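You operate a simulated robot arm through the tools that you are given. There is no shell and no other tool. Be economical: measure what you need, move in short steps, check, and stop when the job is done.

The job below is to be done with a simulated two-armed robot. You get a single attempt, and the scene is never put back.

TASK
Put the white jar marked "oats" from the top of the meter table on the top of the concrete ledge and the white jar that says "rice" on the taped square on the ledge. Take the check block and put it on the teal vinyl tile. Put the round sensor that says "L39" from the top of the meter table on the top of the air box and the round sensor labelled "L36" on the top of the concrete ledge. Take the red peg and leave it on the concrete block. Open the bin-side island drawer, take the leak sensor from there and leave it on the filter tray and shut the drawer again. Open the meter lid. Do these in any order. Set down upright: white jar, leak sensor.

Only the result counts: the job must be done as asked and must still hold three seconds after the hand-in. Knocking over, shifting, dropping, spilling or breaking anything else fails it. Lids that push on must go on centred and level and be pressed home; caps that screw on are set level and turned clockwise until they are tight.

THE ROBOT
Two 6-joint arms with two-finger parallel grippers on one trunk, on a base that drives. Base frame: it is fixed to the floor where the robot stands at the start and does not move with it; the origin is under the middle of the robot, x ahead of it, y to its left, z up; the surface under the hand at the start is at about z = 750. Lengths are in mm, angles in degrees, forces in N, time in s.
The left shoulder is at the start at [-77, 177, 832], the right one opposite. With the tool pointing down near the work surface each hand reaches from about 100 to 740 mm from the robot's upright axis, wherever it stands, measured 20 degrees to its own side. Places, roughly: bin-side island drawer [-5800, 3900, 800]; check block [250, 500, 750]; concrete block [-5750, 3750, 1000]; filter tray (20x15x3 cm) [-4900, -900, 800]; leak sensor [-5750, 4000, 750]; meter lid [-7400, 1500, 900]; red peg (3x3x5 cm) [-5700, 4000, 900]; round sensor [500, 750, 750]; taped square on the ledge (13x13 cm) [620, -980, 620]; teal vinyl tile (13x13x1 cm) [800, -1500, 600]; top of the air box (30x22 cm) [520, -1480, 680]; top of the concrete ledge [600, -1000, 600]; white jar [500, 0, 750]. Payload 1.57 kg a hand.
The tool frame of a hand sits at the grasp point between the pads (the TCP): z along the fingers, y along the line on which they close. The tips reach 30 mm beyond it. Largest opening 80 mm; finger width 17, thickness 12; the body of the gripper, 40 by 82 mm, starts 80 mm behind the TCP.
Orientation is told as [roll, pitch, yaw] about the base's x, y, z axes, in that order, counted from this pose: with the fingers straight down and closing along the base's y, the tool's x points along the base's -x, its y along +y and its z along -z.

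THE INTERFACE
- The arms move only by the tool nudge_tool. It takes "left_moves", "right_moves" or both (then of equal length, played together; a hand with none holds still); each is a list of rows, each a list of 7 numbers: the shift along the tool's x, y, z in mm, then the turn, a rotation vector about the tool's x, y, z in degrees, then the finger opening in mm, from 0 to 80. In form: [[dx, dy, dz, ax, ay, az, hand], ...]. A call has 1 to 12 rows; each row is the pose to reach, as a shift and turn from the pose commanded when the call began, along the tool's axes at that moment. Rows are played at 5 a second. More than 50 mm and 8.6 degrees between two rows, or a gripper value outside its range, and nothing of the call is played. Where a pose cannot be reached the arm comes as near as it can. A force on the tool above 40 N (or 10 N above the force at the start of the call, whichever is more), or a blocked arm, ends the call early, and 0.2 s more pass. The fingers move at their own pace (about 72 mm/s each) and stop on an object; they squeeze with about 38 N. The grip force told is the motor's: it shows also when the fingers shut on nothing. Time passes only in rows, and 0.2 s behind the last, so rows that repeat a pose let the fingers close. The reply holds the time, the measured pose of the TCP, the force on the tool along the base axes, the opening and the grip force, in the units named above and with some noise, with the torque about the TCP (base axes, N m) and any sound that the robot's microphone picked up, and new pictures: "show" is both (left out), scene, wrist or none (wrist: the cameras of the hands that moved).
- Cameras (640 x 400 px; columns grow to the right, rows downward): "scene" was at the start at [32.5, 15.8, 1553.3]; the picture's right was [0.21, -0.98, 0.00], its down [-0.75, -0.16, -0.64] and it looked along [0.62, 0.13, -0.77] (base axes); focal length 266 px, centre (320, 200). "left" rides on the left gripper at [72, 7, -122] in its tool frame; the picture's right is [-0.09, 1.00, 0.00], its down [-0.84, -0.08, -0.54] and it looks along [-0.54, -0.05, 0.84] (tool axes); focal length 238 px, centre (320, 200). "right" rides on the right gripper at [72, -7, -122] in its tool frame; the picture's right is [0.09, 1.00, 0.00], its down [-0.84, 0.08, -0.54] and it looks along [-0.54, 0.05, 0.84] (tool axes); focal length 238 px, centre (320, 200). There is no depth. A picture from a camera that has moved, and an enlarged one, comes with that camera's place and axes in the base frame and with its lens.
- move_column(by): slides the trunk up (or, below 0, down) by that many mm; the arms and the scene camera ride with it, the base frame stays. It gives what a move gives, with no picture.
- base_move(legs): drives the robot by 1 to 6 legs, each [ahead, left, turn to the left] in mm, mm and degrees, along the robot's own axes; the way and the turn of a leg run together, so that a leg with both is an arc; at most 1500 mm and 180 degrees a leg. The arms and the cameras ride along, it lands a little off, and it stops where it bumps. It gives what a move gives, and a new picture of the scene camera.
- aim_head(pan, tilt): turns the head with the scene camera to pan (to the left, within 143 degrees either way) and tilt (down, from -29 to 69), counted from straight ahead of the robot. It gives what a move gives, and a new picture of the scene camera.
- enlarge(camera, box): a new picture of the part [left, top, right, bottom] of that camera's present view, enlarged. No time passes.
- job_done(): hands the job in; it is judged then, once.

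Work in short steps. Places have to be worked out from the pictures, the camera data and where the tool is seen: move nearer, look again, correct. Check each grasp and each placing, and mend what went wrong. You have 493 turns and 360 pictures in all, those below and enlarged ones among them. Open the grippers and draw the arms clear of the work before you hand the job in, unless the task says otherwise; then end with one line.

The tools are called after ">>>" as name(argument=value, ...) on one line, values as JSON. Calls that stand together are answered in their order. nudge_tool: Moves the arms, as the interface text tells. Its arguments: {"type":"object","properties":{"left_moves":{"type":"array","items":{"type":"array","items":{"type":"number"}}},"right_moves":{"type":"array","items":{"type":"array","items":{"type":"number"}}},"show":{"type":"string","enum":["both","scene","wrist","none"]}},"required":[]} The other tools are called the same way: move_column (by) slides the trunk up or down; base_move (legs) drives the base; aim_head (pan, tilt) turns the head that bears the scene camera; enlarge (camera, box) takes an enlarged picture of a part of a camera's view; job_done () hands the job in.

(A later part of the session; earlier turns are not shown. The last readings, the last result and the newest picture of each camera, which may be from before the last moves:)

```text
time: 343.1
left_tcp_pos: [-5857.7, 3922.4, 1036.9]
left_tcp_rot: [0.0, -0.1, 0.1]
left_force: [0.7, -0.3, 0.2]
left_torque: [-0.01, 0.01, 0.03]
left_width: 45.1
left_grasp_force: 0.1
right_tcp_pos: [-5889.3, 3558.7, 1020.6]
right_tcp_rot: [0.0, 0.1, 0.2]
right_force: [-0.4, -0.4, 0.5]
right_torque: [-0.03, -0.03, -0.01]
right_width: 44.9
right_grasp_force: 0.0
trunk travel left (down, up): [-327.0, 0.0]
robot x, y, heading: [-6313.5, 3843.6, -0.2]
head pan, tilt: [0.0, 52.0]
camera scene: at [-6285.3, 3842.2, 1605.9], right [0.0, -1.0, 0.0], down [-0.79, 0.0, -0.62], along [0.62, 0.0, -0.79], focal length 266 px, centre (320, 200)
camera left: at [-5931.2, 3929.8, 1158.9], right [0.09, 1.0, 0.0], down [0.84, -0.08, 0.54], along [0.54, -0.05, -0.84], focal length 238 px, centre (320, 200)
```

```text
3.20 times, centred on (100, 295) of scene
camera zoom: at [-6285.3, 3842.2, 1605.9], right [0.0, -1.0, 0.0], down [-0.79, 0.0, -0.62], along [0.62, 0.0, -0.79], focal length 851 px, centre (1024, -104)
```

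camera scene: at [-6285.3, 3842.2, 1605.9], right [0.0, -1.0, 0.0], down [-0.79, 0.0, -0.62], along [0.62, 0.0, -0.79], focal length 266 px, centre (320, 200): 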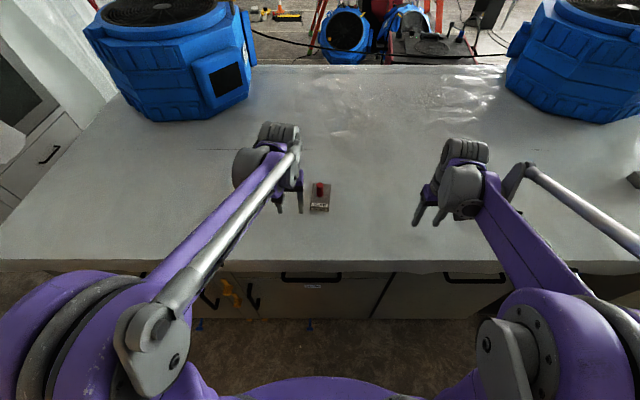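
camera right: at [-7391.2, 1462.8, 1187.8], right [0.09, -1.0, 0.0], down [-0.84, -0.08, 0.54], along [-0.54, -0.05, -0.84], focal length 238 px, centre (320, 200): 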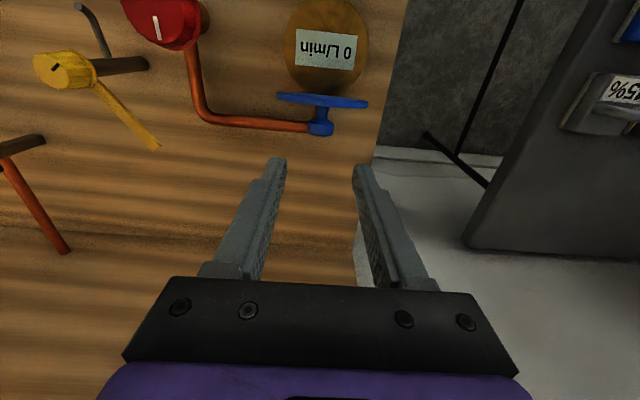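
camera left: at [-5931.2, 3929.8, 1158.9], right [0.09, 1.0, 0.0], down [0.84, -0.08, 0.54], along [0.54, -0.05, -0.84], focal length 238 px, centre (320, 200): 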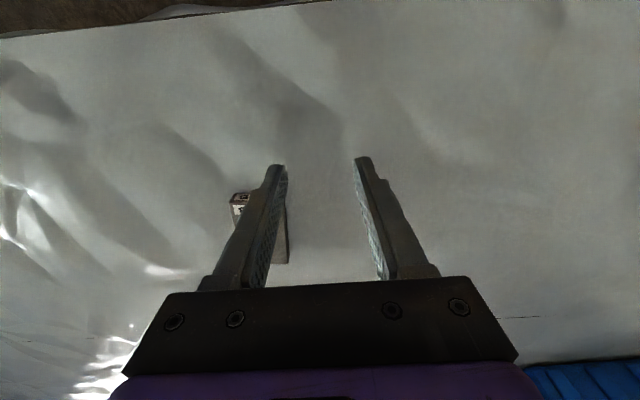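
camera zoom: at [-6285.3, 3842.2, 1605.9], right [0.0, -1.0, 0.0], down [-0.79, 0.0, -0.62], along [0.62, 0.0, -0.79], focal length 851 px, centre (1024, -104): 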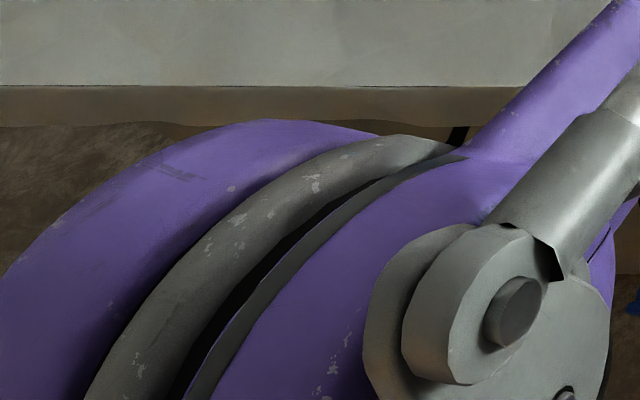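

The panel right of it is the pull-out bin front; the middle drawer ("20 %", handle at y≈3868) is the bin-side drawer. Back off and turn the right hand to point forward with vertical closing.

>>> base_move(legs=[[-340, 0, 0]])

>>> nudge_tool(right_moves=[[0, 10, 0, -4.9, -4.9, 4.9, 45], [0, 20, 0, -9.8, -9.8, 9.8, 45], [0, 30, 0, -14.7, -14.7, 14.7, 45], [0, 40, 0, -19.6, -19.6, 19.6, 45], [0, 50, 0, -24.5, -24.5, 24.5, 45], [0, 60, 0, -29.4, -29.4, 29.4, 45], [0, 70, 0, -34.3, -34.3, 34.3, 45]])

```text
time: 345.3
left_tcp_pos: [-6193.7, 3922.5, 1038.0]
left_tcp_rot: [0.0, -0.1, 0.4]
left_force: [0.9, 0.0, 0.0]
left_torque: [0.02, 0.04, -0.01]
left_width: 44.9
left_grasp_force: 0.1
right_tcp_pos: [-6222.1, 3557.5, 1020.3]
right_tcp_rot: [0.0, 0.2, 0.3]
right_force: [0.0, 0.5, -0.2]
right_torque: [-0.03, 0.01, 0.03]
right_width: 44.9
right_grasp_force: 0.0
trunk travel left (down, up): [-327.0, 0.0]
robot x, y, heading: [-6651.9, 3838.0, 0.1]
head pan, tilt: [0.0, 52.0]
camera scene: at [-6619.3, 3840.3, 1606.1], right [0.0, -1.0, 0.0], down [-0.79, 0.0, -0.62], along [0.62, 0.0, -0.79], focal length 266 px, centre (320, 200)
```

scene: 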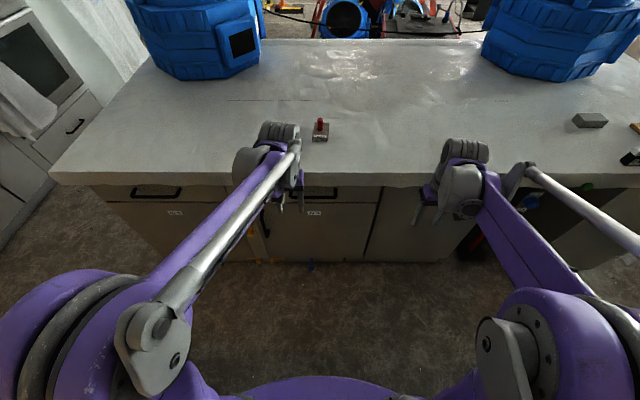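

```text
time: 346.9
left_tcp_pos: [-6193.6, 3921.9, 1036.6]
left_tcp_rot: [0.0, -0.1, 0.3]
left_force: [-0.4, 0.7, 0.5]
left_torque: [0.0, 0.01, -0.02]
left_width: 45.1
left_grasp_force: 0.1
right_tcp_pos: [-6223.4, 3626.9, 1019.7]
right_tcp_rot: [44.6, -19.4, -44.3]
right_force: [-0.2, -0.3, 0.1]
right_torque: [0.05, 0.03, -0.01]
right_width: 45.2
right_grasp_force: 0.1
trunk travel left (down, up): [-327.0, 0.0]
robot x, y, heading: [-6649.5, 3843.1, 0.0]
head pan, tilt: [0.0, 52.0]
camera scene: at [-6620.3, 3840.5, 1605.9], right [0.0, -1.0, 0.0], down [-0.79, 0.0, -0.62], along [0.62, 0.0, -0.79], focal length 266 px, centre (320, 200)
camera right: at [-6354.9, 3629.9, 1073.7], right [0.27, 0.73, 0.63], down [0.23, -0.68, 0.69], along [0.94, -0.04, -0.35], focal length 238 px, centre (320, 200)
```

scene: 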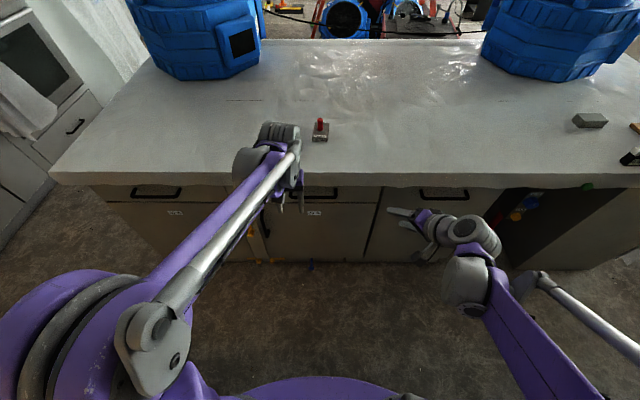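
right: 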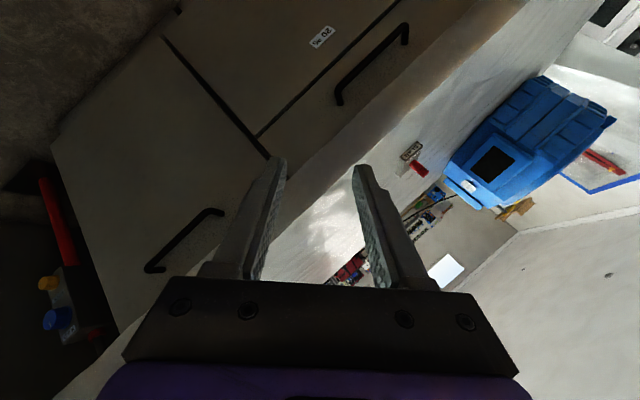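

>>> nudge_tool(right_moves=[[0, 0, 0, -4.5, -4.5, 4.5, 45], [0, 0, 0, -9, -9, 9, 45], [0, 0, 0, -13.5, -13.5, 13.5, 45], [0, 0, 0, -18, -18, 18, 45], [0, 0, 0, -22.5, -22.5, 22.5, 45], [0, 0, 0, -27, -27, 27, 45], [0, 0, 0, -31, -31, 31, 45], [0, 0, 0, -35, -35, 35, 45]])

```text
time: 348.7
left_tcp_pos: [-6192.8, 3922.2, 1037.7]
left_tcp_rot: [0.0, -0.1, 0.4]
left_force: [-0.5, -0.4, -0.2]
left_torque: [0.01, -0.01, 0.0]
left_width: 45.0
left_grasp_force: 0.1
right_tcp_pos: [-6214.0, 3626.3, 1059.8]
right_tcp_rot: [89.6, 0.0, -89.8]
right_force: [-0.1, -0.6, -0.3]
right_torque: [-0.01, -0.03, -0.01]
right_width: 44.8
right_grasp_force: 0.0
right hand out of reach, approached as far as the arm can: row 6, 7, 8
trunk travel left (down, up): [-327.0, 0.0]
robot x, y, heading: [-6646.7, 3838.3, 0.1]
head pan, tilt: [0.0, 52.0]
camera scene: at [-6619.6, 3840.6, 1605.9], right [0.0, -1.0, 0.0], down [-0.79, 0.0, -0.62], along [0.62, 0.0, -0.79], focal length 266 px, centre (320, 200)
camera right: at [-6336.0, 3698.6, 1053.5], right [0.0, 0.09, 1.0], down [-0.54, -0.84, 0.08], along [0.84, -0.54, 0.05], focal length 238 px, centre (320, 200)
```

scene: 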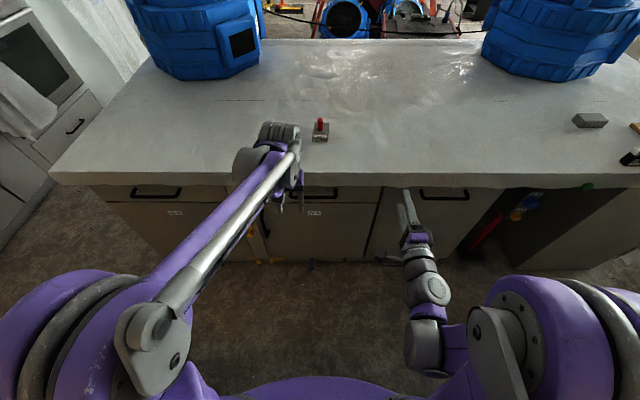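
right: 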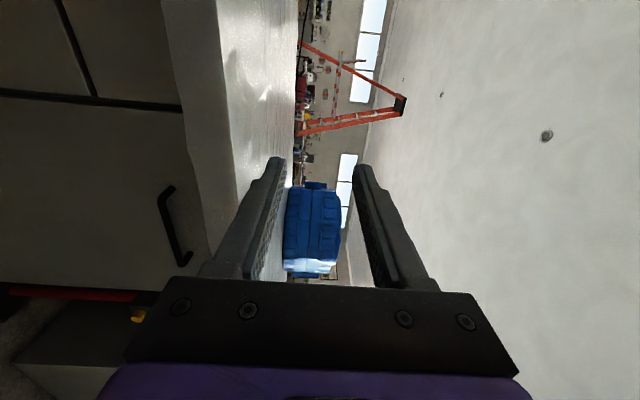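

Orientation reached. Use the trunk to lower: −205.

>>> move_column(by=-205)

>>> enlarge(camera="right", box=[0, 0, 640, 400])

>>> enlarge(camera="left", box=[0, 0, 640, 400])

```text
time: 350.9
left_tcp_pos: [-6194.5, 3921.8, 832.6]
left_tcp_rot: [-0.1, -0.1, 0.2]
left_force: [0.0, 0.3, 0.6]
left_torque: [0.01, 0.04, -0.01]
left_width: 44.9
left_grasp_force: 0.0
right_tcp_pos: [-6212.9, 3627.3, 855.7]
right_tcp_rot: [89.9, 0.1, -89.6]
right_force: [-0.6, 0.2, 0.0]
right_torque: [-0.01, 0.03, -0.01]
right_width: 45.0
right_grasp_force: 0.1
trunk travel left (down, up): [-122.0, 205.0]
robot x, y, heading: [-6652.4, 3839.1, 0.5]
head pan, tilt: [0.0, 52.0]
```

```text
1.00 times, centred on (320, 200) of right (not enlarged: the box is as wide or as high as the picture)
camera zoom: at [-6336.0, 3697.9, 848.4], right [0.0, 0.09, 1.0], down [-0.54, -0.84, 0.08], along [0.84, -0.54, 0.05], focal length 238 px, centre (320, 200)
```

zoom: 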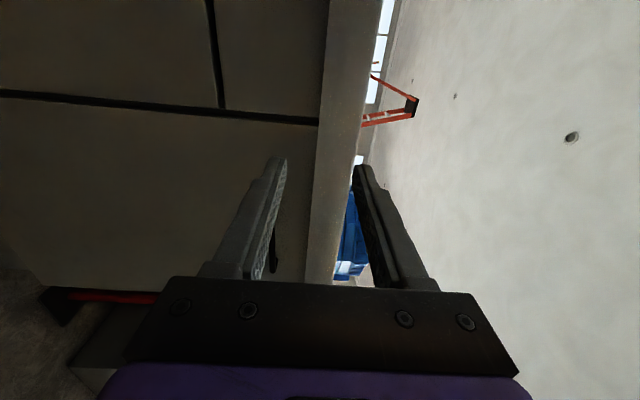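

```text
1.00 times, centred on (320, 200) of left (not enlarged: the box is as wide or as high as the picture)
camera zoom: at [-6265.8, 3928.8, 954.1], right [0.09, 1.0, 0.0], down [0.84, -0.07, 0.54], along [0.54, -0.05, -0.84], focal length 238 px, centre (320, 200)
```

zoom: 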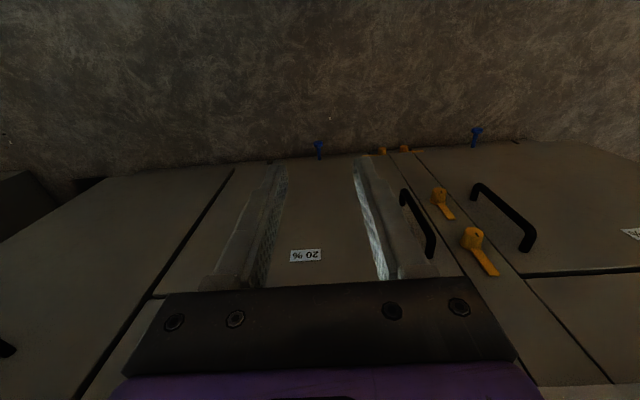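

Shift left hand out of the way, and slide the right hand in front of the drawer handle (y≈3868).

>>> nudge_tool(left_moves=[[0, 45, 0, 0, 0, 0, 45], [0, 90, 0, 0, 0, 0, 45], [0, 135, 0, 0, 0, 0, 45], [10, 180, 0, 0, 0, 0, 45], [20, 225, 0, 0, 0, 0, 45], [20, 250, 0, 0, 0, 0, 45]], right_moves=[[0, 0, 0, 0, 0, 0, 45], [45, 0, 0, 0, 0, 0, 45], [90, 0, 0, 0, 0, 0, 45], [135, 0, 0, 0, 0, 0, 45], [180, 0, 0, 0, 0, 0, 45], [225, 0, 0, 0, 0, 0, 45]])

```text
time: 352.3
left_tcp_pos: [-6214.7, 4172.7, 832.8]
left_tcp_rot: [-0.1, -0.1, 0.3]
left_force: [-0.4, -0.2, -0.2]
left_torque: [0.0, -0.02, -0.03]
left_width: 45.1
left_grasp_force: 0.0
right_tcp_pos: [-6206.7, 3681.9, 850.9]
right_tcp_rot: [89.3, 0.1, -86.0]
right_force: [-0.8, -0.1, -0.3]
right_torque: [-0.02, 0.03, 0.01]
right_width: 45.0
right_grasp_force: 0.1
right hand out of reach, approached as far as the arm can: row 2, 3, 4, 5, 6
trunk travel left (down, up): [-122.0, 205.0]
robot x, y, heading: [-6652.2, 3841.8, 0.4]
head pan, tilt: [0.0, 52.0]
camera scene: at [-6602.5, 3840.7, 1397.1], right [0.0, -1.0, 0.0], down [-0.79, 0.0, -0.62], along [0.62, 0.0, -0.79], focal length 266 px, centre (320, 200)
camera right: at [-6333.7, 3745.7, 846.8], right [0.01, 0.09, 1.0], down [-0.48, -0.87, 0.08], along [0.88, -0.48, 0.04], focal length 238 px, centre (320, 200)
camera left: at [-6287.2, 4179.0, 953.8], right [0.09, 1.0, 0.0], down [0.84, -0.07, 0.54], along [0.54, -0.05, -0.84], focal length 238 px, centre (320, 200)
```

scene: 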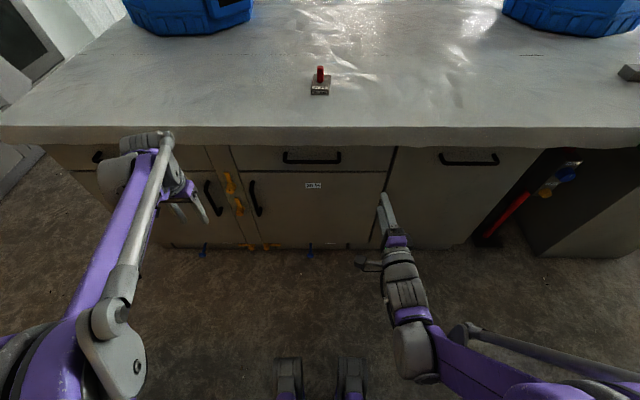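
right: 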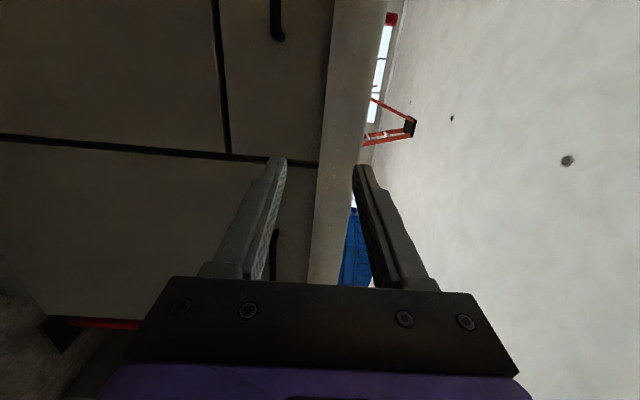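
left: 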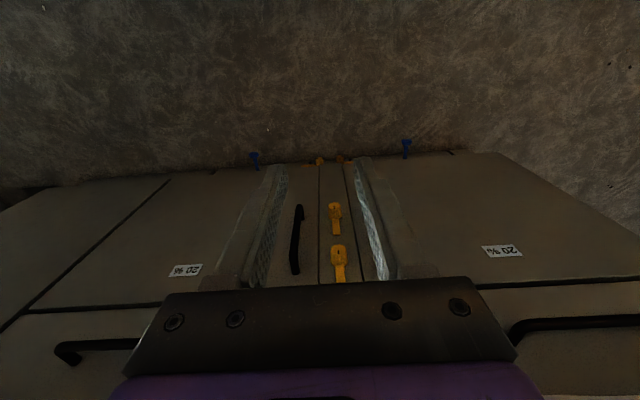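

The arm can't shift left in this pose; shift it back slightly, straighten, and move the base left instead.

>>> nudge_tool(right_moves=[[-20, 0, 0, 0, -1.5, 0, 45], [-40, 0, 0, 0, -3, 0, 45], [-55, 2, 0, 0, -4, 0, 45]], show="none")

>>> enlarge(camera="scene", box=[220, 120, 400, 200])

```text
time: 353.1
left_tcp_pos: [-6215.0, 4171.8, 832.2]
left_tcp_rot: [0.0, -0.1, 0.2]
left_force: [-0.5, 0.9, -0.5]
left_torque: [-0.02, 0.01, -0.01]
left_width: 45.1
left_grasp_force: 0.0
right_tcp_pos: [-6204.9, 3625.8, 855.3]
right_tcp_rot: [89.3, 0.1, -90.1]
right_force: [-0.4, 0.1, 0.5]
right_torque: [0.0, -0.01, 0.01]
right_width: 44.9
right_grasp_force: 0.1
trunk travel left (down, up): [-122.0, 205.0]
robot x, y, heading: [-6653.8, 3845.4, 0.3]
head pan, tilt: [0.0, 52.0]
```

```text
3.56 times, centred on (310, 160) of scene
camera zoom: at [-6602.8, 3840.3, 1397.1], right [0.0, -1.0, 0.0], down [-0.79, 0.0, -0.62], along [0.62, 0.0, -0.79], focal length 945 px, centre (356, 342)
```

zoom: 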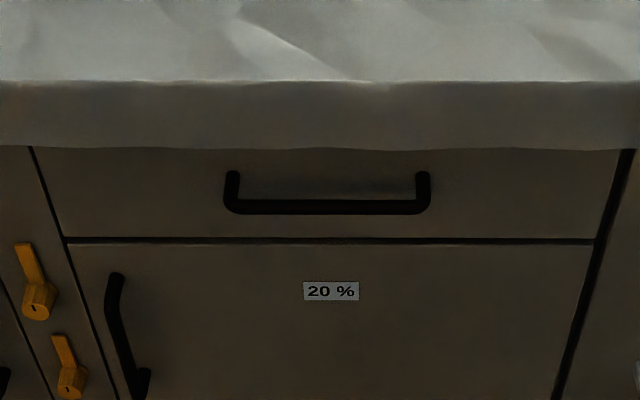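

Handle bar triangulates to x≈-5966, z≈785, y≈3864; drawer face x≈-5926. Lower trunk 70, move base left 238.

>>> move_column(by=-70)

>>> base_move(legs=[[0, 237, -0.3]])

>>> enlarge(camera="right", box=[0, 0, 640, 400])

```text
time: 354.2
left_tcp_pos: [-6215.2, 4171.3, 762.6]
left_tcp_rot: [0.1, -0.1, 0.3]
left_force: [-0.4, -1.1, -0.2]
left_torque: [0.05, -0.01, -0.01]
left_width: 44.6
left_grasp_force: 0.1
right_tcp_pos: [-6204.8, 3624.3, 787.2]
right_tcp_rot: [89.4, 0.0, -90.1]
right_force: [-0.1, -0.5, 0.2]
right_torque: [0.0, -0.02, -0.01]
right_width: 45.1
right_grasp_force: 0.0
trunk travel left (down, up): [-52.0, 275.0]
robot x, y, heading: [-6652.8, 3840.2, 0.2]
head pan, tilt: [0.0, 52.0]
```

```text
time: 356.9
left_tcp_pos: [-6214.3, 4408.1, 762.6]
left_tcp_rot: [0.0, -0.1, 0.0]
left_force: [0.3, -0.2, 0.3]
left_torque: [0.0, -0.01, 0.02]
left_width: 44.8
left_grasp_force: 0.1
right_tcp_pos: [-6206.1, 3861.7, 786.4]
right_tcp_rot: [89.3, 0.0, -90.2]
right_force: [0.8, -0.5, 0.7]
right_torque: [-0.02, -0.02, 0.0]
right_width: 45.4
right_grasp_force: 0.0
trunk travel left (down, up): [-52.0, 275.0]
robot x, y, heading: [-6647.8, 4078.1, 0.2]
head pan, tilt: [0.0, 52.0]
camera scene: at [-6579.4, 4078.3, 1319.4], right [0.0, -1.0, 0.0], down [-0.79, 0.0, -0.62], along [0.62, 0.0, -0.79], focal length 266 px, centre (320, 200)
```

scene: 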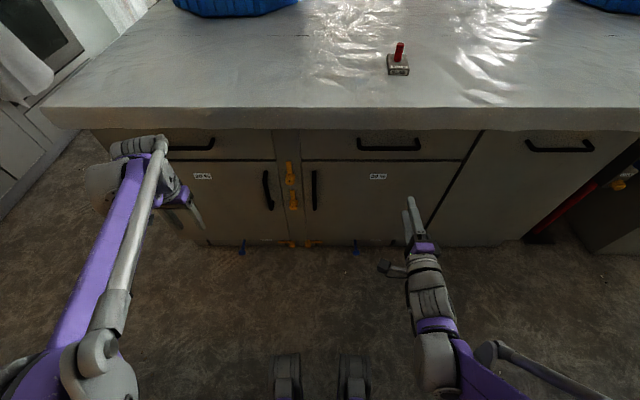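

```text
1.00 times, centred on (320, 200) of right (not enlarged: the box is as wide or as high as the picture)
camera zoom: at [-6328.1, 3934.2, 780.9], right [0.01, 0.09, 1.0], down [-0.55, -0.83, 0.08], along [0.84, -0.54, 0.04], focal length 238 px, centre (320, 200)
```

zoom: 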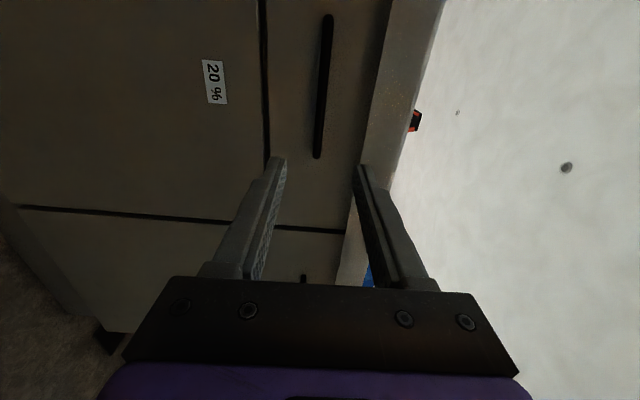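

Bar is at z≈786, level with the hand. Drive 210 forward, gripper opened to 60.

>>> nudge_tool(right_moves=[[0, 0, 0, 0, 0, 0, 60], [0, 0, 0, 0, 0, 0, 60]], show="none")

>>> base_move(legs=[[205, 0, 0]])

>>> enlarge(camera="right", box=[0, 0, 640, 400])

```text
time: 357.5
left_tcp_pos: [-6214.5, 4407.1, 761.5]
left_tcp_rot: [0.0, 0.0, 0.1]
left_force: [0.0, -0.6, 0.8]
left_torque: [-0.01, 0.0, -0.02]
left_width: 45.2
left_grasp_force: 0.0
right_tcp_pos: [-6205.8, 3861.6, 786.9]
right_tcp_rot: [89.3, 0.1, -90.3]
right_force: [0.0, 0.6, -0.2]
right_torque: [-0.01, 0.0, -0.02]
right_width: 60.2
right_grasp_force: 0.1
trunk travel left (down, up): [-52.0, 275.0]
robot x, y, heading: [-6652.6, 4077.0, 0.2]
head pan, tilt: [0.0, 52.0]
```

```text
time: 359.1
left_tcp_pos: [-6009.6, 4409.1, 761.5]
left_tcp_rot: [0.0, -0.1, 0.1]
left_force: [-0.5, -0.2, 0.7]
left_torque: [0.01, 0.02, 0.04]
left_width: 44.9
left_grasp_force: 0.1
right_tcp_pos: [-6001.0, 3861.5, 786.6]
right_tcp_rot: [89.3, 0.0, -90.3]
right_force: [0.1, 0.2, 0.4]
right_torque: [-0.01, 0.0, 0.01]
right_width: 60.1
right_grasp_force: 0.0
trunk travel left (down, up): [-52.0, 275.0]
robot x, y, heading: [-6447.3, 4077.8, 0.4]
head pan, tilt: [0.0, 52.0]
camera scene: at [-6374.1, 4078.3, 1319.4], right [0.0, -1.0, 0.0], down [-0.79, 0.0, -0.62], along [0.62, 0.0, -0.79], focal length 266 px, centre (320, 200)
```

scene: 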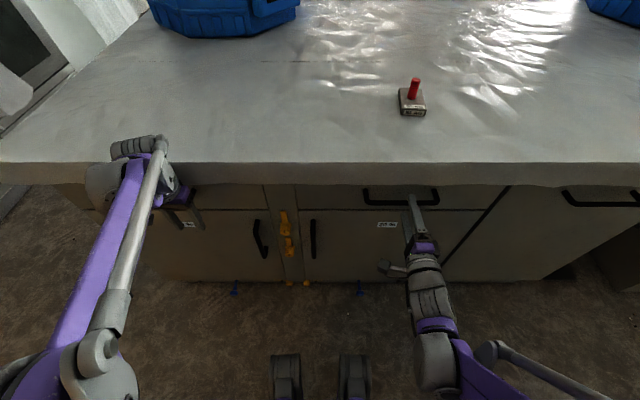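

```text
1.00 times, centred on (320, 200) of right (not enlarged: the box is as wide or as high as the picture)
camera zoom: at [-6123.1, 3934.3, 780.7], right [0.01, 0.09, 1.0], down [-0.55, -0.83, 0.08], along [0.84, -0.54, 0.04], focal length 238 px, centre (320, 200)
```

zoom: 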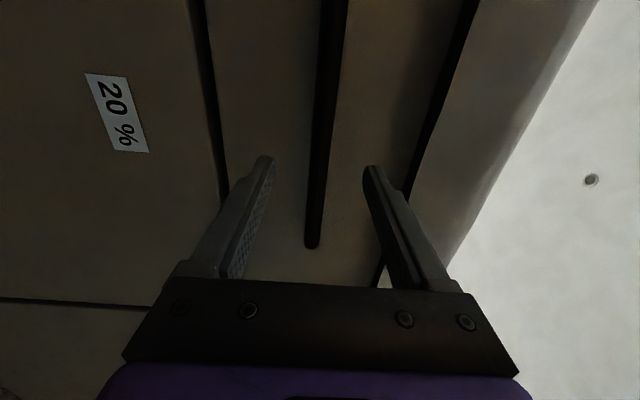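

The bar lies between the fingers. Pull left hand back a little, advance right 29 mm and close.

>>> nudge_tool(left_moves=[[30, 0, 0, 0, 0, 0, 45], [60, 0, 0, 0, 0, 0, 45], [60, 0, 0, 0, 0, 0, 45], [60, 0, 0, 0, 0, 0, 45], [60, 0, 0, 0, 0, 0, 45], [60, 0, 0, 0, 0, 0, 45]], right_moves=[[0, 0, 10, 0, 0, 0, 60], [0, 0, 20, 0, 0, 0, 60], [0, 0, 29, 0, 0, 0, 60], [0, 0, 29, 0, 0, 0, 5], [0, 0, 29, 0, 0, 0, 5], [0, 0, 29, 0, 0, 0, 5]], show="wrist")

```text
time: 360.5
left_tcp_pos: [-6069.6, 4407.5, 762.5]
left_tcp_rot: [0.0, -0.1, 0.1]
left_force: [-0.8, -1.3, -0.2]
left_torque: [-0.01, -0.01, 0.0]
left_width: 44.9
left_grasp_force: 0.1
right_tcp_pos: [-5973.6, 3862.0, 785.4]
right_tcp_rot: [89.2, 0.0, -90.3]
right_force: [-4.9, 3.5, -15.5]
right_torque: [-0.02, 0.14, -0.16]
right_width: 13.8
right_grasp_force: 29.9
trunk travel left (down, up): [-52.0, 275.0]
robot x, y, heading: [-6444.6, 4081.7, 0.0]
head pan, tilt: [0.0, 52.0]
camera right: at [-6095.1, 3934.2, 779.9], right [0.01, 0.09, 1.0], down [-0.55, -0.83, 0.08], along [0.84, -0.54, 0.04], focal length 238 px, centre (320, 200)
camera left: at [-6141.6, 4415.1, 883.7], right [0.09, 1.0, 0.0], down [0.84, -0.08, 0.54], along [0.54, -0.05, -0.84], focal length 238 px, centre (320, 200)
```

right: 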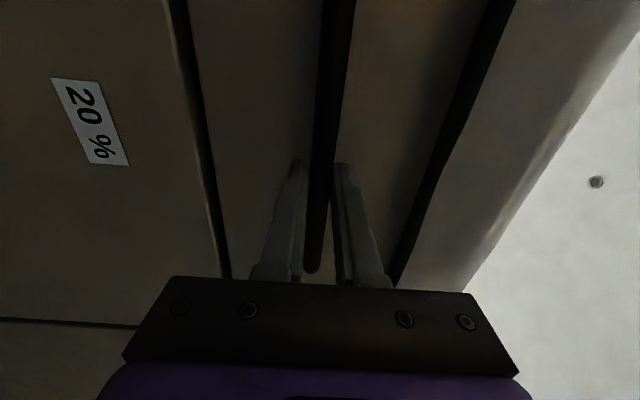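
left: 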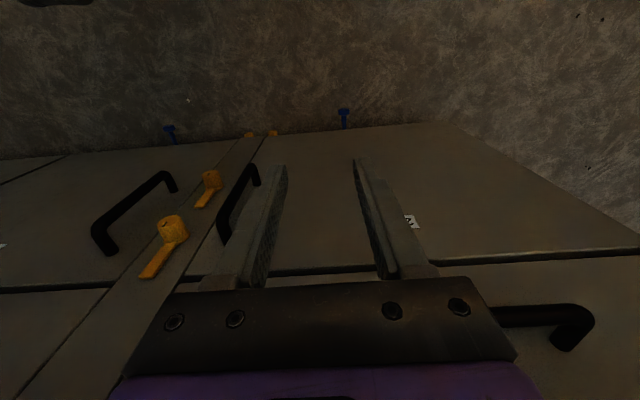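

Gripped the bar. Pull by driving back 250.

>>> base_move(legs=[[-120, 0, 0], [-130, 0, 0]])

```text
time: 362.8
left_tcp_pos: [-6323.4, 4407.4, 761.8]
left_tcp_rot: [0.0, -0.1, 0.0]
left_force: [0.2, 0.0, 0.1]
left_torque: [0.0, 0.01, 0.0]
left_width: 45.2
left_grasp_force: 0.0
right_tcp_pos: [-6225.3, 3859.8, 785.5]
right_tcp_rot: [89.1, -0.1, -90.3]
right_force: [-0.2, 0.7, 2.6]
right_torque: [-0.04, 0.02, 0.04]
right_width: 13.5
right_grasp_force: 29.9
trunk travel left (down, up): [-52.0, 275.0]
robot x, y, heading: [-6697.4, 4073.8, -0.0]
head pan, tilt: [0.0, 52.0]
stopped in leg 2: the force on the tool passed its limit at 41 N (the readings are from after the stop); the commanded pose is now the measured one
camera scene: at [-6628.0, 4078.3, 1319.5], right [0.0, -1.0, 0.0], down [-0.79, 0.0, -0.62], along [0.62, 0.0, -0.79], focal length 266 px, centre (320, 200)
```

scene: 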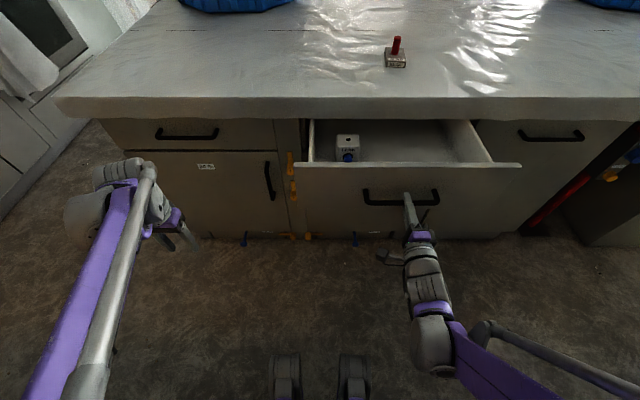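

Drawer open with the leak sensor inside. Zoom on it.

>>> enlarge(camera="scene", box=[300, 110, 420, 185])

```text
5.33 times, centred on (360, 148) of scene
camera zoom: at [-6628.0, 4078.3, 1319.5], right [0.0, -1.0, 0.0], down [-0.79, 0.0, -0.62], along [0.62, 0.0, -0.79], focal length 1418 px, centre (107, 480)
```

zoom: 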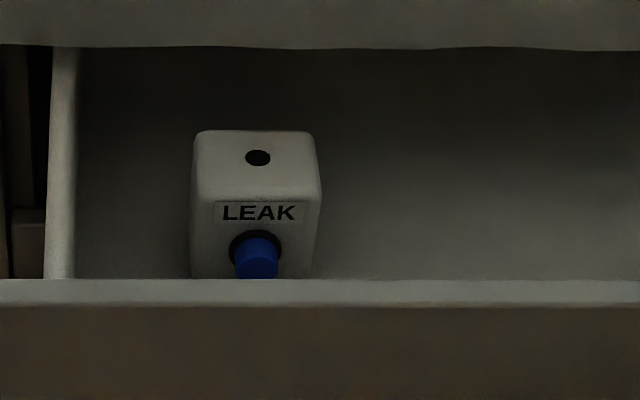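

The sensor sits partly beneath the counter overhang, so I'll reach in with the left hand pitched ~45°. First release the handle, back the right hand off and raise the trunk.

>>> nudge_tool(right_moves=[[0, 0, 0, 0, 0, 0, 30], [0, 0, 0, 0, 0, 0, 45], [0, 0, -20, 0, 0, 0, 45], [0, 0, -45, 0, 0, 0, 45], [0, 0, -70, 0, 0, 0, 45]], show="none")

>>> move_column(by=200)

>>> nudge_tool(left_moves=[[0, -40, 0, 0, 7.5, 0, 80], [-5, -80, 0, 0, 15, 0, 80], [-10, -120, 0, 0, 22.5, 0, 80], [-15, -160, 0, 0, 30, 0, 80], [-20, -200, 0, 0, 37.5, 0, 80], [-20, -240, 0, 0, 45, 0, 80]])

```text
time: 364.0
left_tcp_pos: [-6324.1, 4407.9, 762.7]
left_tcp_rot: [0.0, -0.2, 0.1]
left_force: [0.2, -0.6, -0.2]
left_torque: [0.01, 0.01, 0.02]
left_width: 44.8
left_grasp_force: 0.0
right_tcp_pos: [-6297.4, 3862.3, 785.7]
right_tcp_rot: [89.1, -0.1, -90.4]
right_force: [0.1, 0.2, -0.6]
right_torque: [0.0, 0.03, -0.02]
right_width: 45.0
right_grasp_force: 0.0
trunk travel left (down, up): [-52.0, 275.0]
robot x, y, heading: [-6700.8, 4077.2, -0.0]
head pan, tilt: [0.0, 52.0]
```

```text
time: 366.2
left_tcp_pos: [-6323.0, 4408.3, 962.2]
left_tcp_rot: [0.1, -0.1, 0.0]
left_force: [0.3, 1.7, -0.5]
left_torque: [0.0, 0.02, 0.01]
left_width: 44.7
left_grasp_force: 0.0
right_tcp_pos: [-6296.4, 3861.0, 986.3]
right_tcp_rot: [89.1, 0.1, -90.4]
right_force: [-0.2, 0.5, 0.6]
right_torque: [0.01, 0.0, 0.02]
right_width: 45.0
right_grasp_force: 0.0
trunk travel left (down, up): [-252.0, 75.0]
robot x, y, heading: [-6696.4, 4077.6, 0.2]
head pan, tilt: [0.0, 52.0]
```

```text
time: 367.6
left_tcp_pos: [-6303.9, 4151.8, 962.7]
left_tcp_rot: [-1.4, 35.1, 0.4]
left_force: [0.0, 0.4, -0.1]
left_torque: [0.03, -0.01, 0.01]
left_width: 80.2
left_grasp_force: 0.1
left hand out of reach, approached as far as the arm can: row 5, 6
right_tcp_pos: [-6297.1, 3860.5, 985.7]
right_tcp_rot: [89.0, 0.1, -90.4]
right_force: [-0.1, -0.2, 0.0]
right_torque: [-0.01, -0.01, 0.01]
right_width: 45.0
right_grasp_force: 0.1
trunk travel left (down, up): [-252.0, 75.0]
robot x, y, heading: [-6700.2, 4078.6, 0.0]
head pan, tilt: [0.0, 52.0]
camera scene: at [-6666.2, 4076.8, 1526.5], right [0.0, -1.0, 0.0], down [-0.79, 0.0, -0.62], along [0.62, 0.0, -0.79], focal length 266 px, centre (320, 200)
camera left: at [-6293.9, 4162.2, 1103.4], right [0.05, 1.0, -0.07], down [1.0, -0.06, -0.04], along [-0.04, -0.07, -1.0], focal length 238 px, centre (320, 200)
```

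scene: 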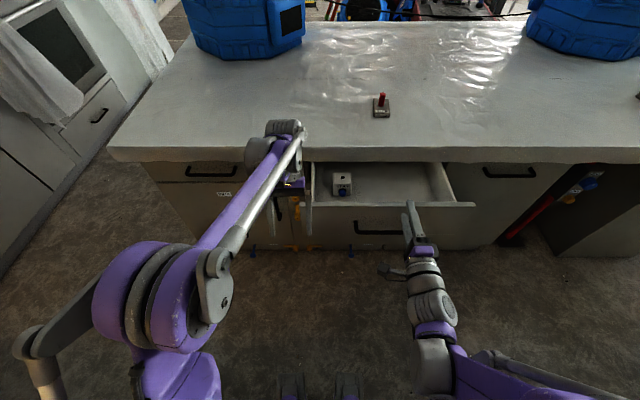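
left: 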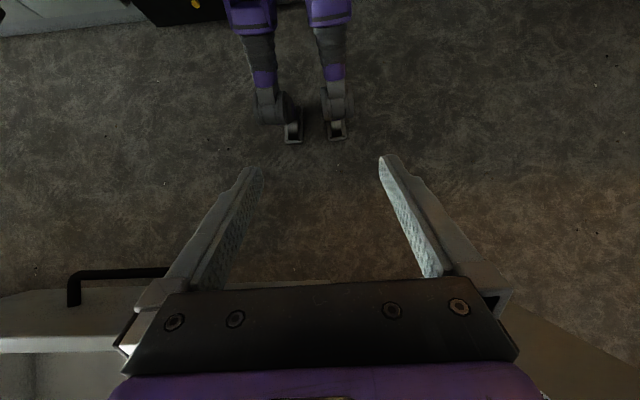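

Wrong tilt sign; reverse it to pitch −45 and refine the sensor position with a second view.

>>> nudge_tool(left_moves=[[0, 0, 0, 0.2, -8, 0, 80], [0, 0, 0, 0.4, -16, 0, 80], [0, 0, 0, 0.6, -24, 0, 80], [0, 0, 0, 0.8, -32, 0, 80], [0, 0, 0, 1, -40, 0, 80], [0, 0, 0, 1, -48, 0, 80], [0, 0, 0, 1, -56, 0, 80], [0, 0, 0, 1, -64, 0, 80], [0, 0, 0, 1, -72, 0, 80], [0, 0, 0, 1, -80, 0, 80]])

>>> enlarge(camera="scene", box=[300, 150, 420, 225])

```text
time: 369.8
left_tcp_pos: [-6304.9, 4152.9, 961.9]
left_tcp_rot: [-3.1, -45.0, 3.4]
left_force: [-0.8, -0.4, -0.6]
left_torque: [-0.01, 0.03, 0.01]
left_width: 79.9
left_grasp_force: 0.0
right_tcp_pos: [-6296.3, 3861.8, 986.9]
right_tcp_rot: [89.0, 0.0, -90.3]
right_force: [-0.3, -0.1, 0.1]
right_torque: [-0.02, 0.03, -0.01]
right_width: 45.0
right_grasp_force: 0.1
trunk travel left (down, up): [-252.0, 75.0]
robot x, y, heading: [-6696.6, 4073.6, 0.2]
head pan, tilt: [0.0, 52.0]
camera scene: at [-6666.3, 4078.3, 1526.5], right [0.0, -1.0, 0.0], down [-0.79, 0.0, -0.62], along [0.62, 0.0, -0.79], focal length 266 px, centre (320, 200)
camera left: at [-6442.7, 4159.2, 997.3], right [0.05, 1.0, 0.03], down [0.21, -0.04, 0.98], along [0.98, -0.04, -0.21], focal length 238 px, centre (320, 200)
```

scene: 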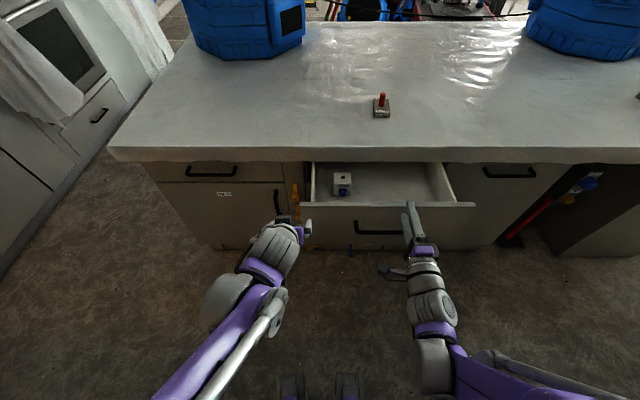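
left: 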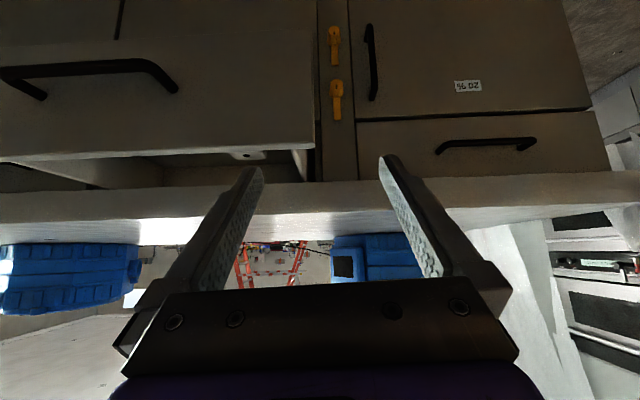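

```text
5.33 times, centred on (360, 188) of scene
camera zoom: at [-6666.3, 4078.3, 1526.5], right [0.0, -1.0, 0.0], down [-0.79, 0.0, -0.62], along [0.62, 0.0, -0.79], focal length 1418 px, centre (107, 267)
```

zoom: 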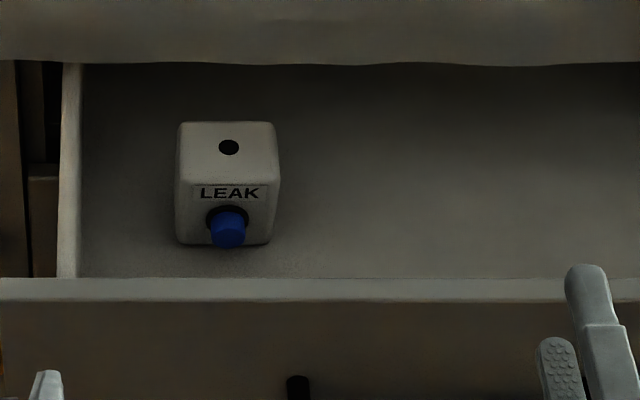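

Sensor centre ≈[-6002,3994], top z≈808 (~65 mm cube). Use pitch −25° instead; bring the left hand over it and slide the right hand away.

>>> nudge_tool(left_moves=[[0, 0, 0, 0, 5, 0.6, 80], [0, 0, 0, -0.3, 10, 1.2, 80], [0, 0, 0, -0.6, 20, 2.4, 80], [-20, -26, 35, -0.6, 20, 2.4, 80], [-40, -53, 70, -0.6, 20, 2.4, 80], [-61, -80, 105, -0.6, 20, 2.4, 80], [-81, -106, 140, -0.6, 20, 2.4, 80], [-101, -132, 175, -0.6, 20, 2.4, 80], [-122, -159, 210, -0.6, 20, 2.4, 80]], right_moves=[[-20, 0, 0, 0, 0, 0, 45], [-40, 0, 0, 0, 0, 0, 45], [-60, 0, 0, 0, 0, 0, 45], [-80, 0, 0, 0, 0, 0, 45], [-100, 0, 0, 0, 0, 0, 45], [-120, 0, 0, 0, 0, 0, 45], [-140, 0, 0, 0, 0, 0, 45], [-150, 0, 0, 0, 0, 0, 45], [-150, 0, 0, 0, 0, 0, 45]])

```text
refused: row 3 steps farther than a row can; nothing moved
```

>>> nudge_tool(left_moves=[[0, 0, 0, 0, 7, 0.8, 80], [0, 0, 0, -0.3, 14, 1.6, 80], [0, 0, 0, -0.6, 20, 2.4, 80], [-20, -26, 35, -0.6, 20, 2.4, 80], [-40, -53, 70, -0.6, 20, 2.4, 80], [-61, -80, 105, -0.6, 20, 2.4, 80], [-81, -106, 140, -0.6, 20, 2.4, 80], [-101, -132, 175, -0.6, 20, 2.4, 80], [-122, -159, 210, -0.6, 20, 2.4, 80]], right_moves=[[-20, 0, 0, 0, 0, 0, 45], [-40, 0, 0, 0, 0, 0, 45], [-60, 0, 0, 0, 0, 0, 45], [-80, 0, 0, 0, 0, 0, 45], [-100, 0, 0, 0, 0, 0, 45], [-120, 0, 0, 0, 0, 0, 45], [-140, 0, 0, 0, 0, 0, 45], [-150, 0, 0, 0, 0, 0, 45], [-150, 0, 0, 0, 0, 0, 45]])

```text
time: 371.8
left_tcp_pos: [-6066.9, 3995.8, 904.6]
left_tcp_rot: [-0.2, -24.9, -0.5]
left_force: [0.5, 0.4, 1.3]
left_torque: [0.02, -0.02, -0.02]
left_width: 80.0
left_grasp_force: 0.0
right_tcp_pos: [-6296.0, 3712.2, 984.8]
right_tcp_rot: [88.9, 0.0, -90.2]
right_force: [-0.5, -0.1, 0.4]
right_torque: [-0.04, -0.02, 0.03]
right_width: 44.9
right_grasp_force: 0.1
trunk travel left (down, up): [-252.0, 75.0]
robot x, y, heading: [-6698.6, 4079.4, 0.1]
head pan, tilt: [0.0, 52.0]
camera scene: at [-6664.4, 4077.4, 1526.4], right [0.0, -1.0, 0.0], down [-0.79, 0.0, -0.61], along [0.61, 0.0, -0.79], focal length 266 px, centre (320, 200)
camera right: at [-6417.9, 3784.3, 980.3], right [0.02, 0.09, 1.0], down [-0.55, -0.83, 0.09], along [0.84, -0.54, 0.04], focal length 238 px, centre (320, 200)
camera left: at [-6182.9, 4004.2, 984.7], right [0.09, 1.0, 0.03], down [0.53, -0.08, 0.84], along [0.84, -0.06, -0.53], focal length 238 px, centre (320, 200)
```

scene: 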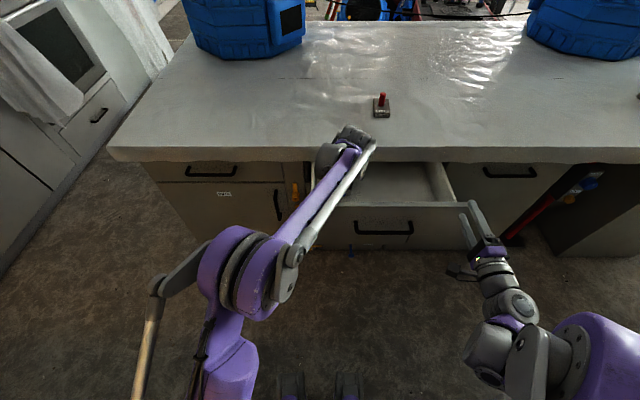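
right: 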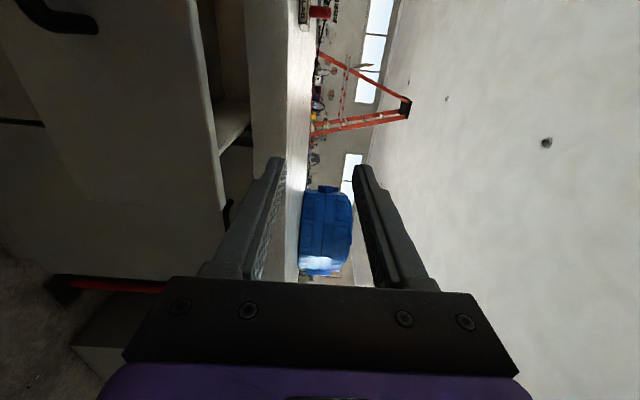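
left: 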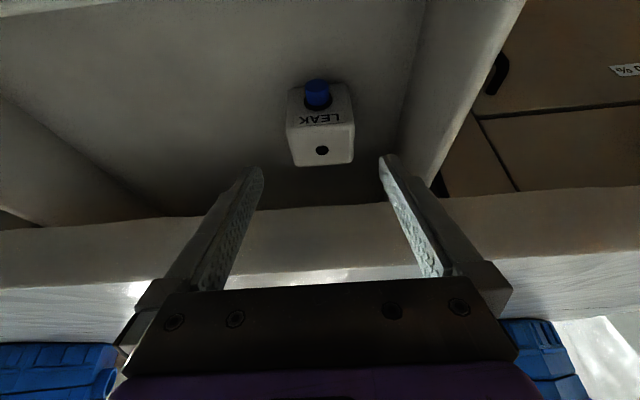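

The sensor is right along the tool axis. Advance to it and close.

>>> nudge_tool(left_moves=[[-2, -1, 35, 0, 0, 0, 80], [-5, -1, 70, 0, 0, 0, 80], [-8, -1, 100, 0, 0, 0, 80], [-8, -1, 120, 0, 0, 0, 80]], show="wrist")

```text
time: 372.8
left_tcp_pos: [-6008.6, 3994.0, 799.7]
left_tcp_rot: [-0.2, -25.0, -0.4]
left_force: [0.5, 0.0, -0.3]
left_torque: [0.0, -0.02, -0.01]
left_width: 79.8
left_grasp_force: 0.1
right_tcp_pos: [-6297.1, 3712.4, 985.7]
right_tcp_rot: [89.1, 0.0, -90.4]
right_force: [-0.1, -0.8, 0.1]
right_torque: [-0.02, 0.01, -0.03]
right_width: 45.2
right_grasp_force: 0.1
trunk travel left (down, up): [-252.0, 75.0]
robot x, y, heading: [-6697.2, 4078.8, 0.1]
head pan, tilt: [0.0, 52.0]
camera left: at [-6125.4, 4002.9, 879.4], right [0.09, 1.0, 0.03], down [0.53, -0.08, 0.84], along [0.84, -0.06, -0.53], focal length 238 px, centre (320, 200)
```

left: 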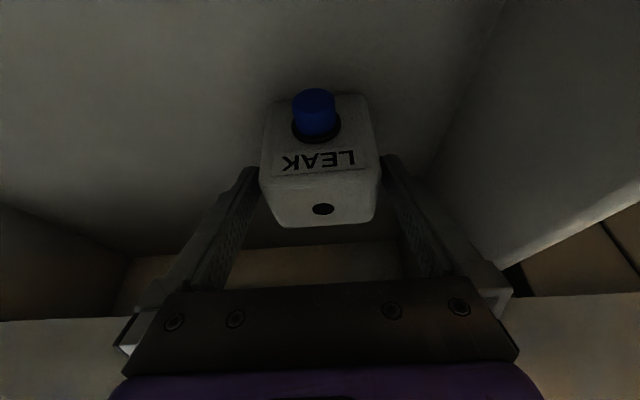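

>>> nudge_tool(left_moves=[[0, 0, 10, 0, 0, 0, 80], [0, 0, 12, 0, 0, 0, 40], [0, 0, 12, 0, 0, 0, 40], [0, 0, 12, 0, 0, 0, 40]], show="none")

```text
time: 373.8
left_tcp_pos: [-6003.4, 3994.0, 789.6]
left_tcp_rot: [-0.3, -25.0, -0.4]
left_force: [1.6, 0.1, 11.6]
left_torque: [0.35, 0.0, 0.01]
left_width: 69.3
left_grasp_force: 37.5
right_tcp_pos: [-6297.5, 3711.2, 987.4]
right_tcp_rot: [89.1, 0.0, -90.4]
right_force: [0.6, 0.2, 0.3]
right_torque: [0.0, -0.04, 0.01]
right_width: 45.2
right_grasp_force: 0.0
trunk travel left (down, up): [-252.0, 75.0]
robot x, y, heading: [-6700.9, 4079.0, 0.1]
head pan, tilt: [0.0, 52.0]
```

Gripped. First shift back a bit (clear of the overhang), then lift straight up.

>>> nudge_tool(left_moves=[[3, 0, -8, 0, 0, 0, 40], [23, 0, -22, 0, 0, 0, 40], [46, 0, -43, 0, 0, 0, 40], [27, 0, -84, 0, 0, 0, 40], [8, 0, -125, 0, 0, 0, 40], [-11, 0, -166, 0, 0, 0, 40], [-30, 0, -207, 0, 0, 0, 40]])

```text
time: 375.4
left_tcp_pos: [-6066.2, 3995.5, 992.2]
left_tcp_rot: [-0.3, -25.0, -0.4]
left_force: [0.5, 0.2, -1.2]
left_torque: [-0.02, 0.01, 0.01]
left_width: 69.7
left_grasp_force: 37.5
right_tcp_pos: [-6298.3, 3712.1, 986.0]
right_tcp_rot: [89.2, 0.0, -90.4]
right_force: [-0.3, 0.3, 0.1]
right_torque: [-0.01, 0.01, 0.01]
right_width: 45.1
right_grasp_force: 0.0
trunk travel left (down, up): [-252.0, 75.0]
robot x, y, heading: [-6698.2, 4080.0, 0.4]
head pan, tilt: [0.0, 52.0]
camera scene: at [-6666.1, 4078.1, 1526.5], right [0.0, -1.0, 0.0], down [-0.79, 0.0, -0.62], along [0.62, 0.0, -0.79], focal length 266 px, centre (320, 200)
camera left: at [-6182.3, 4004.4, 1071.6], right [0.09, 1.0, 0.03], down [0.53, -0.08, 0.85], along [0.84, -0.06, -0.53], focal length 238 px, centre (320, 200)
```

scene: 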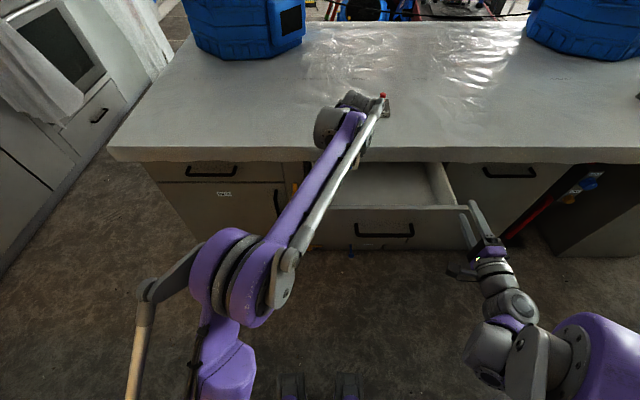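
left: 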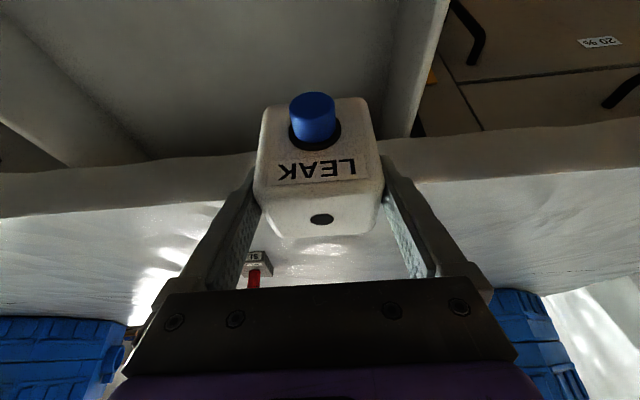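

Sensor is out. Retract the left hand back and left before closing the drawer with the right hand.

>>> nudge_tool(left_moves=[[35, 19, -23, 0, 0, 0, 40], [70, 39, -46, 0, 0, 0, 40], [106, 58, -69, 0, 0, 0, 40], [141, 78, -92, 0, 0, 0, 40], [176, 97, -115, 0, 0, 0, 40], [211, 116, -138, 0, 0, 0, 40], [247, 136, -161, 0, 0, 0, 40], [282, 155, -184, 0, 0, 0, 40]], right_moves=[[0, 0, 0, 0, 0, 0, 0], [0, 0, 0, 0, 0, 0, 0], [0, 0, 0, 0, 0, 0, 0], [0, 0, 0, 0, 0, 0, 0], [0, 0, 0, 0, 0, 0, 0], [0, 0, 0, 0, 0, 0, 0], [0, 0, 0, 0, 0, 0, 0], [0, 0, 0, 0, 0, 0, 0]])

```text
time: 377.2
left_tcp_pos: [-6397.7, 4156.7, 1036.7]
left_tcp_rot: [-0.3, -25.1, -0.4]
left_force: [-0.3, 0.7, -0.6]
left_torque: [0.0, 0.01, -0.01]
left_width: 69.6
left_grasp_force: 38.0
right_tcp_pos: [-6298.7, 3713.7, 986.3]
right_tcp_rot: [89.2, 0.0, -90.4]
right_force: [-1.8, -0.6, -0.2]
right_torque: [0.04, 0.01, 0.01]
right_width: 0.1
right_grasp_force: 21.9
trunk travel left (down, up): [-252.0, 75.0]
robot x, y, heading: [-6698.8, 4078.9, -0.0]
head pan, tilt: [0.0, 52.0]
camera scene: at [-6667.6, 4078.9, 1526.5], right [0.0, -1.0, 0.0], down [-0.79, 0.0, -0.62], along [0.62, 0.0, -0.79], focal length 266 px, centre (320, 200)
camera right: at [-6420.3, 3785.6, 981.1], right [0.02, 0.09, 1.0], down [-0.55, -0.83, 0.09], along [0.84, -0.55, 0.04], focal length 238 px, centre (320, 200)
camera left: at [-6514.9, 4164.9, 1116.9], right [0.09, 1.0, 0.03], down [0.53, -0.08, 0.85], along [0.84, -0.06, -0.53], focal length 238 px, centre (320, 200)
```

scene: 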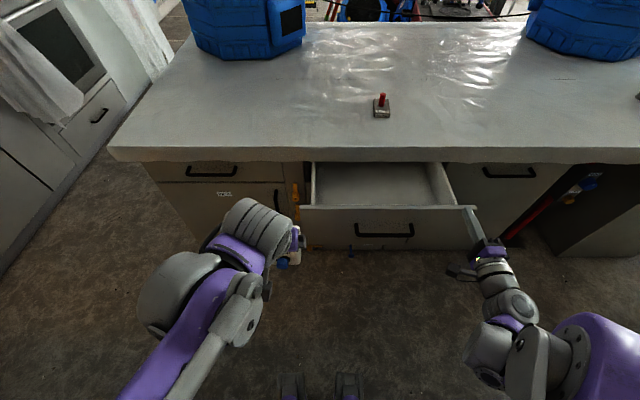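
right: 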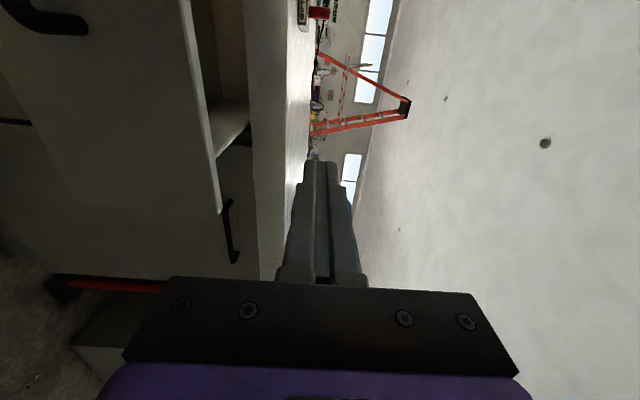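
left: 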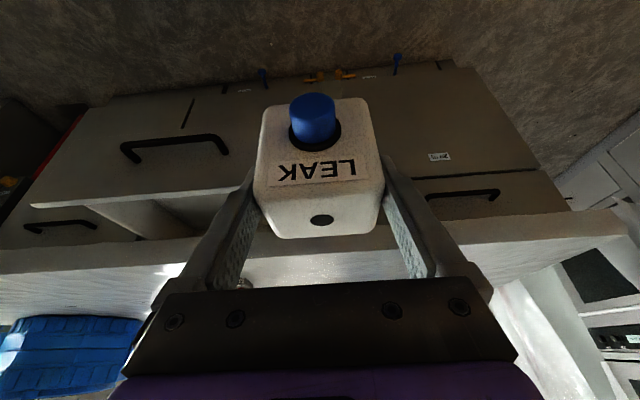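

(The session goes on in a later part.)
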